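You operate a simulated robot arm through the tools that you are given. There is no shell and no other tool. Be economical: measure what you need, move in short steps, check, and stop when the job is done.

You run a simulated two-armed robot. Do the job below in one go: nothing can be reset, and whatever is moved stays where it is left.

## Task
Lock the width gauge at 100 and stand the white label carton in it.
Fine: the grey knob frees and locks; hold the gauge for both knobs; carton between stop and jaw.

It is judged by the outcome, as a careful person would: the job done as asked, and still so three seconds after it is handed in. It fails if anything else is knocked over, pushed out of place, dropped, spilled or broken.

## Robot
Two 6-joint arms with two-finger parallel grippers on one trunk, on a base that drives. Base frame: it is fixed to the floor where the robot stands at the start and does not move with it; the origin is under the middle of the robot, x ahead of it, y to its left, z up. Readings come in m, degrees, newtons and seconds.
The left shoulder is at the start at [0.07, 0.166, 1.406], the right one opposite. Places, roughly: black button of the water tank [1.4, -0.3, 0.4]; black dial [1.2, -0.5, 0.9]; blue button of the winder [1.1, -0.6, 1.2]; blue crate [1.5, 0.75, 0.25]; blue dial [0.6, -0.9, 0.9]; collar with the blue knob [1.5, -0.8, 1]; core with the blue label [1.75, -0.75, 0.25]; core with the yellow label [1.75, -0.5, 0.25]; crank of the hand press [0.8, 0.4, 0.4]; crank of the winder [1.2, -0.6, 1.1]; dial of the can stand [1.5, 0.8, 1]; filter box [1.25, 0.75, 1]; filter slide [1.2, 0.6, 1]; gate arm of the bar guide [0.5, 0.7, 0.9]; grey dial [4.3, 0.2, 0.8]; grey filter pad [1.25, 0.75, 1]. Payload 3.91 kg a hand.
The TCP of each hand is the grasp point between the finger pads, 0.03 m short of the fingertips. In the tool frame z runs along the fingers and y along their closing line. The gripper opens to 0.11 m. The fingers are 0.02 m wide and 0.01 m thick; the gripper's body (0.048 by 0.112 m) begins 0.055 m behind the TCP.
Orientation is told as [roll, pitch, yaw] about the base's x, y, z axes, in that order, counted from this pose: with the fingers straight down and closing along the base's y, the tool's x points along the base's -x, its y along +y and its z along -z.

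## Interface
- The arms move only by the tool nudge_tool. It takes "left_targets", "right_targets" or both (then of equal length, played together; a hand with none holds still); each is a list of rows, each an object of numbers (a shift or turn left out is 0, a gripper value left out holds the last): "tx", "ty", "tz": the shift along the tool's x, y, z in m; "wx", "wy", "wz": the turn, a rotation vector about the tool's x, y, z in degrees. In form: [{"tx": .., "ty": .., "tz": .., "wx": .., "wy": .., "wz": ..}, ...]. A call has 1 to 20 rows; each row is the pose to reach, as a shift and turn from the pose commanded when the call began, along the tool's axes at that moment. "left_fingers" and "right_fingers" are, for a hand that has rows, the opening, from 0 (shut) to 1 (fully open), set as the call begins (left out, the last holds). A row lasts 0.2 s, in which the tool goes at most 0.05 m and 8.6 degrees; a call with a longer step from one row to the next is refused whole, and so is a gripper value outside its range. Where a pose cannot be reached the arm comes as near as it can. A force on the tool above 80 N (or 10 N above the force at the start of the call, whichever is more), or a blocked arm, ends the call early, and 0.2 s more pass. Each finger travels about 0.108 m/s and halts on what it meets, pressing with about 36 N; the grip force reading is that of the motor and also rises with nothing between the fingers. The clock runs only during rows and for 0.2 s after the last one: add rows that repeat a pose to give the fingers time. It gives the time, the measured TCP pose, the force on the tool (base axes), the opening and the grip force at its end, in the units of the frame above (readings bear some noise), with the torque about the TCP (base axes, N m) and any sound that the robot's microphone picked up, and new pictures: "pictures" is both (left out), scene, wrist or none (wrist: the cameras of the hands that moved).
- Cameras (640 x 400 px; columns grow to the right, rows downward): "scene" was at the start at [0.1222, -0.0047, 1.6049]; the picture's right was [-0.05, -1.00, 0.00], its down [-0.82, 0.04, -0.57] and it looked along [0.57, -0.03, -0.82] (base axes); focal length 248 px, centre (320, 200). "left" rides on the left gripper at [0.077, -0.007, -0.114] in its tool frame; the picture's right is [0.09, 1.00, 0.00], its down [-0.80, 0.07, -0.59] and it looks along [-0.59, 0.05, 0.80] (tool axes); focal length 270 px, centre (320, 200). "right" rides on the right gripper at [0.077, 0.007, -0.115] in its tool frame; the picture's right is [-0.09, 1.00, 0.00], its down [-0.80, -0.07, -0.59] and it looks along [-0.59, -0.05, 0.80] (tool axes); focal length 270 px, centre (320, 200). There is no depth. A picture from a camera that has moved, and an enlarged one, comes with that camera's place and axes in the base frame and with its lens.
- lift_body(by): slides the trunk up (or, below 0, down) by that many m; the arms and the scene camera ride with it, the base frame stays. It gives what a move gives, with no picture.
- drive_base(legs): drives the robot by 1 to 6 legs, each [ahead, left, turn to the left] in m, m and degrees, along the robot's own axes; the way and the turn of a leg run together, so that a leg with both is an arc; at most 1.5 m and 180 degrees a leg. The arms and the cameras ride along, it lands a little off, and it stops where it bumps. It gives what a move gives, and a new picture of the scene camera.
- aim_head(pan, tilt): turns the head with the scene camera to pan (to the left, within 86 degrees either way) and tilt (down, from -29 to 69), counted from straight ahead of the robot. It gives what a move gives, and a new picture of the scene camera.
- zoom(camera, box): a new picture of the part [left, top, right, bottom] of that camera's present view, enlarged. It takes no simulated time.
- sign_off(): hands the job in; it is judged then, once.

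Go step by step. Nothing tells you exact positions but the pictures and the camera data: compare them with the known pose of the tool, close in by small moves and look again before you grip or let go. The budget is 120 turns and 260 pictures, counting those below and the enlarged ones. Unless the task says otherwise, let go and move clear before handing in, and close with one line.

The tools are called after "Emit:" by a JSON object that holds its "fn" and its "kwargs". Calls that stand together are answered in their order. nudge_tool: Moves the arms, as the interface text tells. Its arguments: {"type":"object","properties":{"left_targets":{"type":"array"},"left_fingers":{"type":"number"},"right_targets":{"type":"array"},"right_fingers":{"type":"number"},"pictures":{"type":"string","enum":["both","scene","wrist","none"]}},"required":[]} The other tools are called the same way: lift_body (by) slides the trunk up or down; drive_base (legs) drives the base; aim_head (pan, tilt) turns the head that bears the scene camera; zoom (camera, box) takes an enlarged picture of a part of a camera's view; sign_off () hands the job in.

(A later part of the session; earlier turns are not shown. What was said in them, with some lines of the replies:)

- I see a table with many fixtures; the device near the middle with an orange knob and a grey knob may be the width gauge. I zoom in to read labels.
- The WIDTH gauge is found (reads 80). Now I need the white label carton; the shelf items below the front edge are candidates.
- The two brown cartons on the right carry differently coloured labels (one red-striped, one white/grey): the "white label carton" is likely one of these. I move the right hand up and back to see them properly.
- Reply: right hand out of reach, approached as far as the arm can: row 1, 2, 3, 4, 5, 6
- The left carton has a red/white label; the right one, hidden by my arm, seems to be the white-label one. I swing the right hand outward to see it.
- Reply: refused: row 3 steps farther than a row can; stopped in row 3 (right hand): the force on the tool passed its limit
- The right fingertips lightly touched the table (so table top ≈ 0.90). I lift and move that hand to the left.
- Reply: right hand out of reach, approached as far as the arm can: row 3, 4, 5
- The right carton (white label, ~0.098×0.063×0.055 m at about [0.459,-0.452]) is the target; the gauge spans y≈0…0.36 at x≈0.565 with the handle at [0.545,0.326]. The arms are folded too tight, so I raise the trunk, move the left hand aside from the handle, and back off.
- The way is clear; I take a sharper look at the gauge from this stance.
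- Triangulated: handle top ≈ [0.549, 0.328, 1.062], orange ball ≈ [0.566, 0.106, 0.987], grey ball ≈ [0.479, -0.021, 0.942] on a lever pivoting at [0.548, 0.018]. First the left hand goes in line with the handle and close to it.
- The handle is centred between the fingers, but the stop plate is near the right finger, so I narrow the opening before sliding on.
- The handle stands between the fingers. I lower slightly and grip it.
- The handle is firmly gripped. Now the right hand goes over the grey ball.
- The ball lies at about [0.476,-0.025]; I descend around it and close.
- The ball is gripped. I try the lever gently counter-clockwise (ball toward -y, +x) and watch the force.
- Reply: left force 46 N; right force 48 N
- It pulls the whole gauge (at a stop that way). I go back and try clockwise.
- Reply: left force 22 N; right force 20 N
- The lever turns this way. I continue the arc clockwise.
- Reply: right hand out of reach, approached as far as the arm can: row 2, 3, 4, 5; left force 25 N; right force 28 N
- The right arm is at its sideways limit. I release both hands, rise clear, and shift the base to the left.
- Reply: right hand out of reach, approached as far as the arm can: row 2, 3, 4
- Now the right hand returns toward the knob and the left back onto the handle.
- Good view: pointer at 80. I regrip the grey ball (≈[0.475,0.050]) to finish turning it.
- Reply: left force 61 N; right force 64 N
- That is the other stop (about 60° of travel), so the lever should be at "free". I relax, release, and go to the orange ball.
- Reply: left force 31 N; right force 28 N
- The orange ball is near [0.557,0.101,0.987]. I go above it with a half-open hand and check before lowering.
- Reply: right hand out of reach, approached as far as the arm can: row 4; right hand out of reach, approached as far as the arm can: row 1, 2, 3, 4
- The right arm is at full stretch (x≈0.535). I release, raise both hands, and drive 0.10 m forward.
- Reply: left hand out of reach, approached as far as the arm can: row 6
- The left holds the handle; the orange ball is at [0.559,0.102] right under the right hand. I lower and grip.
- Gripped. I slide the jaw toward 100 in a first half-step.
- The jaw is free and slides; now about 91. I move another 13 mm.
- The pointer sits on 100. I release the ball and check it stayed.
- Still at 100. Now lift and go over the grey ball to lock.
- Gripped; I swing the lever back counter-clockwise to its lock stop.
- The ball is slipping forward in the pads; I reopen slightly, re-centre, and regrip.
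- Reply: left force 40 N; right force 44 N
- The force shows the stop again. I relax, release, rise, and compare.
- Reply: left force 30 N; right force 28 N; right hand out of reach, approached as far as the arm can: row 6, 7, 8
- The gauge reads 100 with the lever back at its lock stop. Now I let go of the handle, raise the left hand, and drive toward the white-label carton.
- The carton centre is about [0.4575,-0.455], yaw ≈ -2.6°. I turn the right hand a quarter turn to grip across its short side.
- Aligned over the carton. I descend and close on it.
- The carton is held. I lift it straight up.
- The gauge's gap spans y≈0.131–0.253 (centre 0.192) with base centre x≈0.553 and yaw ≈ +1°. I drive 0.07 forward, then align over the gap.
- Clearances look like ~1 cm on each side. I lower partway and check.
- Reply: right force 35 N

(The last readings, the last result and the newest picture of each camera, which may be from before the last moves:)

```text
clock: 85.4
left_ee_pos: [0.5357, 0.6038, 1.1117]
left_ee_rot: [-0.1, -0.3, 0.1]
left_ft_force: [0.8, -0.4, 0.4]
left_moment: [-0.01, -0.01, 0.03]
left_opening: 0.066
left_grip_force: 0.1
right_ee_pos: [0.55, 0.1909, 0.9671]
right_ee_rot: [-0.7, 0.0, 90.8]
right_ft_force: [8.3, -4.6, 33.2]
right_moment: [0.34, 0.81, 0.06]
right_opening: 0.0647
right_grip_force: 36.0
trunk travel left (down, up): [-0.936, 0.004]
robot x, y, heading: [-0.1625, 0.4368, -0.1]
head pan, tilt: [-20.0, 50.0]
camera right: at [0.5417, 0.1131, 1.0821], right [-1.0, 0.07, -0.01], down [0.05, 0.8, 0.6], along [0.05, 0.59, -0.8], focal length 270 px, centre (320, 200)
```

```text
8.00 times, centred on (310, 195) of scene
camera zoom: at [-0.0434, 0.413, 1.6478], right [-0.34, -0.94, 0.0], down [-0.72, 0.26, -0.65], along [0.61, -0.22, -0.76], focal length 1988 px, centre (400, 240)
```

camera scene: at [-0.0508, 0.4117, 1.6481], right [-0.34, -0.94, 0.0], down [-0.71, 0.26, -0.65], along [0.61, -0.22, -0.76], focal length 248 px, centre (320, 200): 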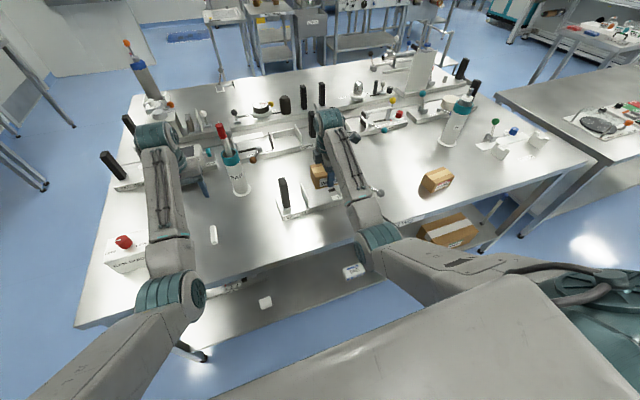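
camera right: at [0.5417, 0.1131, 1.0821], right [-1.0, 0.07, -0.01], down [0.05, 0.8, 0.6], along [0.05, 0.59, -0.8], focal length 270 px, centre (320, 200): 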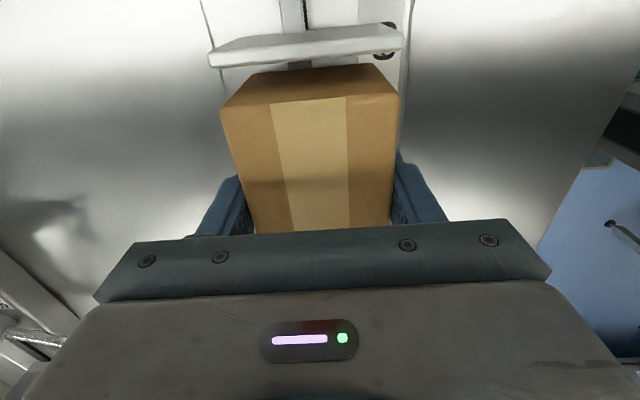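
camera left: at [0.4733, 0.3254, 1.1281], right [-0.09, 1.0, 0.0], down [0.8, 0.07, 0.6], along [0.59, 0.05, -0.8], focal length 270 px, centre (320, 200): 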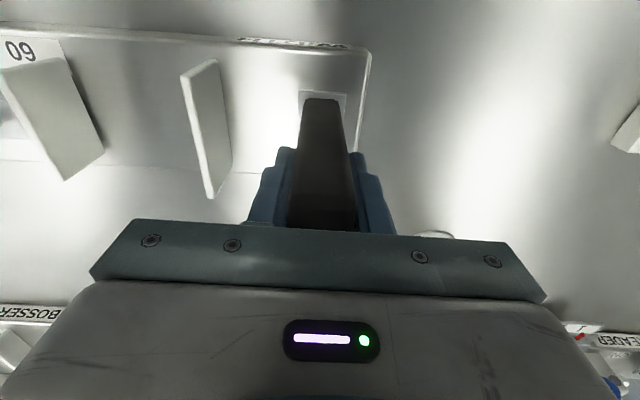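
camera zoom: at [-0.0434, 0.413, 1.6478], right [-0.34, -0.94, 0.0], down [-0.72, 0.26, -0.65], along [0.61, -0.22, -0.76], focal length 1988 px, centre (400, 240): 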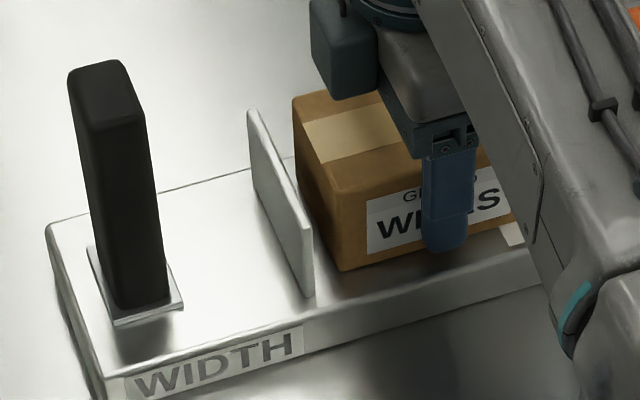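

The carton rests flat on the gauge base between stop and jaw. I relax the downward push, open, and lift clear.

Emit:
{"fn": "nudge_tool", "kwargs": {"right_targets": [{"tz": -0.003}, {"tz": -0.005}], "pictures": "none"}}

Emit:
{"fn": "nudge_tool", "kwargs": {"right_targets": [{"tz": 0}, {"tz": 0}, {"tz": 0}], "right_fingers": 1, "pictures": "wrist"}}

Emit:
{"fn": "nudge_tool", "kwargs": {"right_targets": [{"tz": -0.02}, {"tz": -0.05}, {"tz": -0.08}, {"tz": -0.1}], "pictures": "wrist"}}

```text
clock: 86.0
left_ee_pos: [0.5376, 0.6031, 1.1087]
left_ee_rot: [-0.1, -0.3, -0.1]
left_ft_force: [0.5, 1.0, 0.0]
left_moment: [0.03, 0.01, -0.02]
left_opening: 0.0661
left_grip_force: 0.0
right_ee_pos: [0.5492, 0.1929, 0.9677]
right_ee_rot: [-0.1, -0.1, 91.0]
right_ft_force: [8.9, -2.8, 22.6]
right_moment: [-0.1, 0.38, 0.08]
right_opening: 0.0647
right_grip_force: 35.7
trunk travel left (down, up): [-0.936, 0.004]
robot x, y, heading: [-0.1589, 0.4387, -0.1]
head pan, tilt: [-20.0, 50.0]
```

```text
clock: 86.8
left_ee_pos: [0.5374, 0.603, 1.109]
left_ee_rot: [0.0, -0.4, 0.0]
left_ft_force: [-0.9, -0.4, 0.3]
left_moment: [0.02, -0.02, 0.0]
left_opening: 0.0659
left_grip_force: 0.0
right_ee_pos: [0.5482, 0.1922, 0.9665]
right_ee_rot: [0.1, -0.2, 90.9]
right_ft_force: [-0.1, -0.4, 0.3]
right_moment: [0.01, -0.02, -0.02]
right_opening: 0.1102
right_grip_force: 0.0
trunk travel left (down, up): [-0.936, 0.004]
robot x, y, heading: [-0.1626, 0.4411, 0.1]
head pan, tilt: [-20.0, 50.0]
camera right: at [0.5422, 0.1131, 1.0804], right [-1.0, 0.07, 0.0], down [0.06, 0.8, 0.6], along [0.04, 0.6, -0.8], focal length 270 px, centre (320, 200)
```

right: 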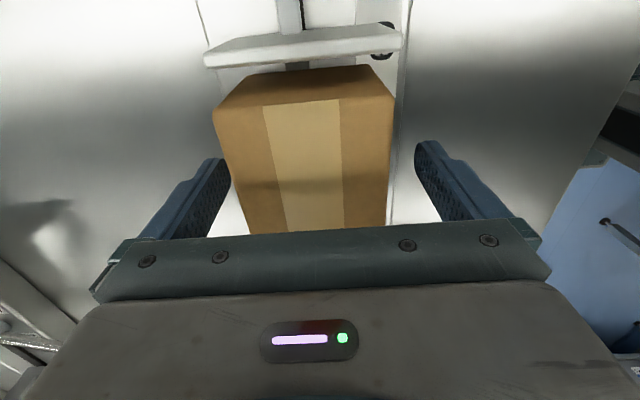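

```text
clock: 87.8
left_ee_pos: [0.5399, 0.6024, 1.1086]
left_ee_rot: [-0.1, -0.2, -0.1]
left_ft_force: [-0.1, -0.8, -0.2]
left_moment: [0.0, -0.01, 0.02]
left_opening: 0.0658
left_grip_force: 0.1
right_ee_pos: [0.548, 0.1907, 1.0666]
right_ee_rot: [0.1, -0.2, 90.9]
right_ft_force: [-0.2, 0.5, 0.1]
right_moment: [0.0, -0.05, 0.0]
right_opening: 0.11
right_grip_force: 0.1
trunk travel left (down, up): [-0.936, 0.004]
robot x, y, heading: [-0.1613, 0.4393, -0.3]
head pan, tilt: [-20.0, 50.0]
camera right: at [0.5428, 0.1125, 1.1806], right [-1.0, 0.07, 0.0], down [0.06, 0.8, 0.6], along [0.04, 0.6, -0.8], focal length 270 px, centre (320, 200)
```

right: 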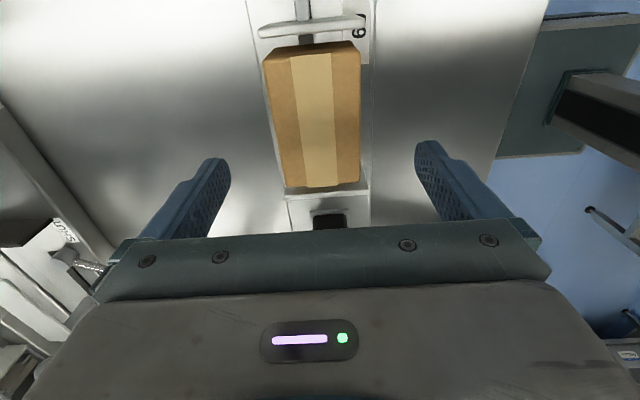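

Released and clear. I back off and take a final look.

Emit:
{"fn": "drive_base", "kwargs": {"legs": [[-0.25, 0, 0]]}}

Emit:
{"fn": "aim_head", "kwargs": {"pan": -20, "tilt": 42}}

Emit:
{"fn": "zoom", "kwargs": {"camera": "scene", "box": [230, 150, 390, 250]}}

```text
clock: 89.6
left_ee_pos: [0.2928, 0.6032, 1.1081]
left_ee_rot: [0.0, -0.1, 0.0]
left_ft_force: [0.1, -0.7, -0.5]
left_moment: [0.02, 0.03, 0.0]
left_opening: 0.0661
left_grip_force: 0.1
right_ee_pos: [0.3036, 0.1903, 1.0637]
right_ee_rot: [0.2, -0.1, 90.9]
right_ft_force: [-0.4, -0.1, -0.1]
right_moment: [0.0, -0.01, 0.05]
right_opening: 0.1103
right_grip_force: 0.0
trunk travel left (down, up): [-0.936, 0.004]
robot x, y, heading: [-0.4094, 0.4354, -0.0]
head pan, tilt: [-20.0, 50.0]
camera scene: at [-0.2821, 0.4115, 1.6465], right [-0.34, -0.94, 0.0], down [-0.72, 0.26, -0.64], along [0.6, -0.22, -0.77], focal length 248 px, centre (320, 200)
```

scene: 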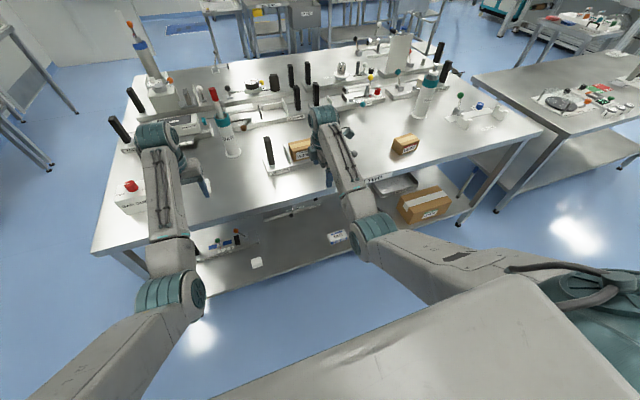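

```text
clock: 90.3
left_ee_pos: [0.2918, 0.6022, 1.1095]
left_ee_rot: [-0.1, -0.2, 0.0]
left_ft_force: [0.5, 0.0, -0.1]
left_moment: [0.01, 0.01, -0.01]
left_opening: 0.0658
left_grip_force: 0.0
right_ee_pos: [0.3022, 0.1897, 1.0656]
right_ee_rot: [0.2, -0.2, 90.8]
right_ft_force: [0.3, -0.3, -0.2]
right_moment: [0.0, 0.01, 0.01]
right_opening: 0.1102
right_grip_force: 0.3
trunk travel left (down, up): [-0.936, 0.004]
robot x, y, heading: [-0.4088, 0.4424, -0.0]
head pan, tilt: [-20.0, 42.0]
camera scene: at [-0.2792, 0.4092, 1.658], right [-0.34, -0.94, 0.0], down [-0.63, 0.23, -0.74], along [0.7, -0.25, -0.67], focal length 248 px, centre (320, 200)
```

scene: 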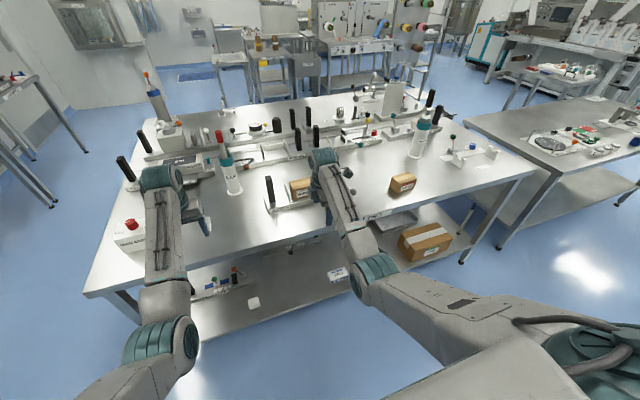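

```text
4.00 times, centred on (310, 200) of scene
camera zoom: at [-0.2792, 0.4092, 1.658], right [-0.34, -0.94, 0.0], down [-0.63, 0.23, -0.74], along [0.7, -0.25, -0.67], focal length 994 px, centre (360, 200)
```

zoom: 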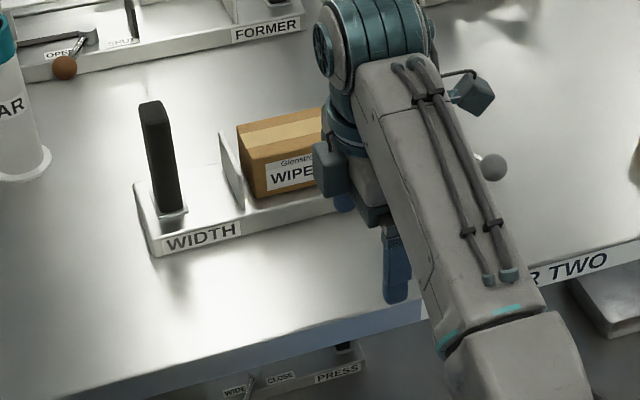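

The carton stands in the gauge; the arm hides the scale, so I shift the base to check the pointer.

Emit:
{"fn": "drive_base", "kwargs": {"legs": [[0, -0.4, 0]]}}

Emit:
{"fn": "aim_head", "kwargs": {"pan": 10, "tilt": 42}}

Emit:
{"fn": "zoom", "kwargs": {"camera": "scene", "box": [240, 150, 400, 250]}}

```text
clock: 92.8
left_ee_pos: [0.2918, 0.2055, 1.1075]
left_ee_rot: [-0.1, -0.2, -0.1]
left_ft_force: [-0.7, -0.2, -0.1]
left_moment: [0.0, 0.02, 0.0]
left_opening: 0.0658
left_grip_force: 0.1
right_ee_pos: [0.302, -0.2069, 1.0671]
right_ee_rot: [-0.1, -0.1, 90.8]
right_ft_force: [-0.2, 0.1, -0.5]
right_moment: [-0.01, -0.01, 0.01]
right_opening: 0.1102
right_grip_force: 0.2
trunk travel left (down, up): [-0.936, 0.004]
robot x, y, heading: [-0.407, 0.0414, 0.1]
head pan, tilt: [-20.0, 42.0]
camera scene: at [-0.2798, 0.013, 1.6582], right [-0.34, -0.94, 0.0], down [-0.63, 0.23, -0.74], along [0.7, -0.25, -0.67], focal length 248 px, centre (320, 200)
```

scene: 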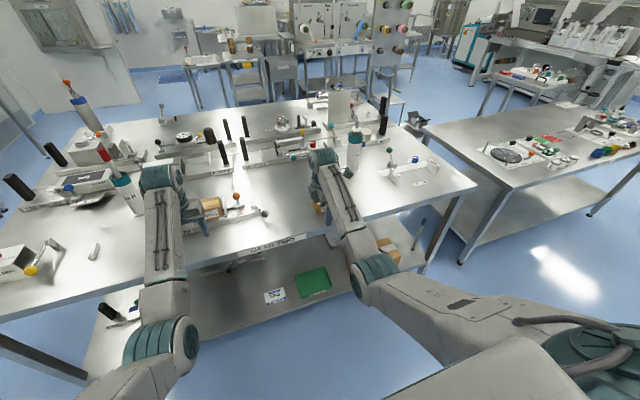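

```text
clock: 93.7
left_ee_pos: [0.2924, 0.2032, 1.1078]
left_ee_rot: [0.0, -0.2, 0.1]
left_ft_force: [-0.5, 0.0, -0.6]
left_moment: [-0.02, -0.02, 0.01]
left_opening: 0.0662
left_grip_force: 0.0
right_ee_pos: [0.3014, -0.2088, 1.0669]
right_ee_rot: [0.0, -0.2, 90.9]
right_ft_force: [-0.7, 0.5, 0.4]
right_moment: [0.0, -0.03, 0.0]
right_opening: 0.1099
right_grip_force: 0.1
trunk travel left (down, up): [-0.936, 0.004]
robot x, y, heading: [-0.4103, 0.0376, 0.3]
head pan, tilt: [10.0, 42.0]
camera scene: at [-0.276, 0.053, 1.6581], right [0.17, -0.98, 0.0], down [-0.66, -0.12, -0.74], along [0.73, 0.13, -0.67], focal length 248 px, centre (320, 200)
```

scene: 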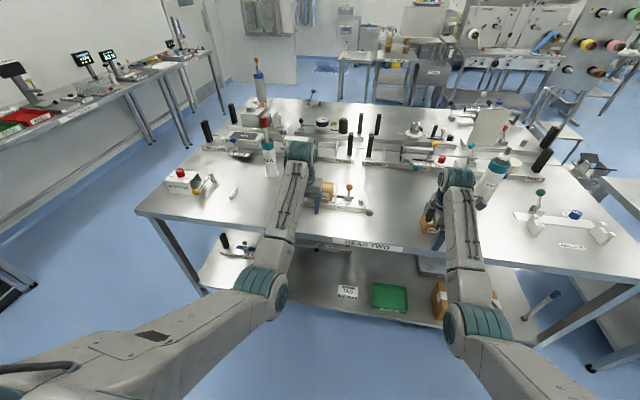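

```text
4.00 times, centred on (320, 200) of scene
camera zoom: at [-0.276, 0.053, 1.6581], right [0.17, -0.98, 0.0], down [-0.66, -0.12, -0.74], along [0.73, 0.13, -0.67], focal length 994 px, centre (320, 200)
```

zoom: 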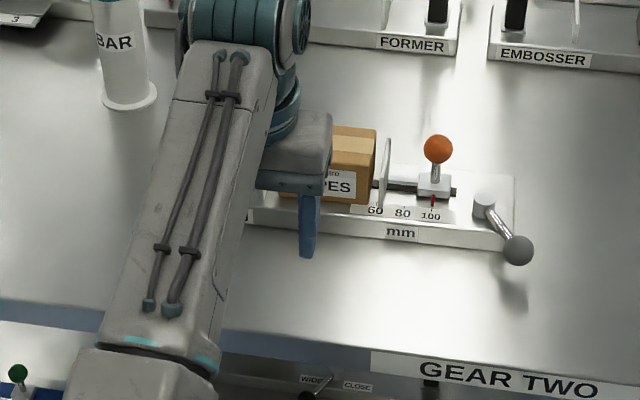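

The pointer is on 100, the lever is back at its lock stop, the carton stands between stop and jaw, and nothing else was disturbed. I hand in.

Emit:
{"fn": "sign_off", "kwargs": {}}

```text
The job is handed in.
```

The width gauge is set to 100 with the grey knob turned back to its lock stop, though I didn't push the jaw to test the lock. The white-label WIPES carton stands between the stop and the jaw, and both hands are clear.
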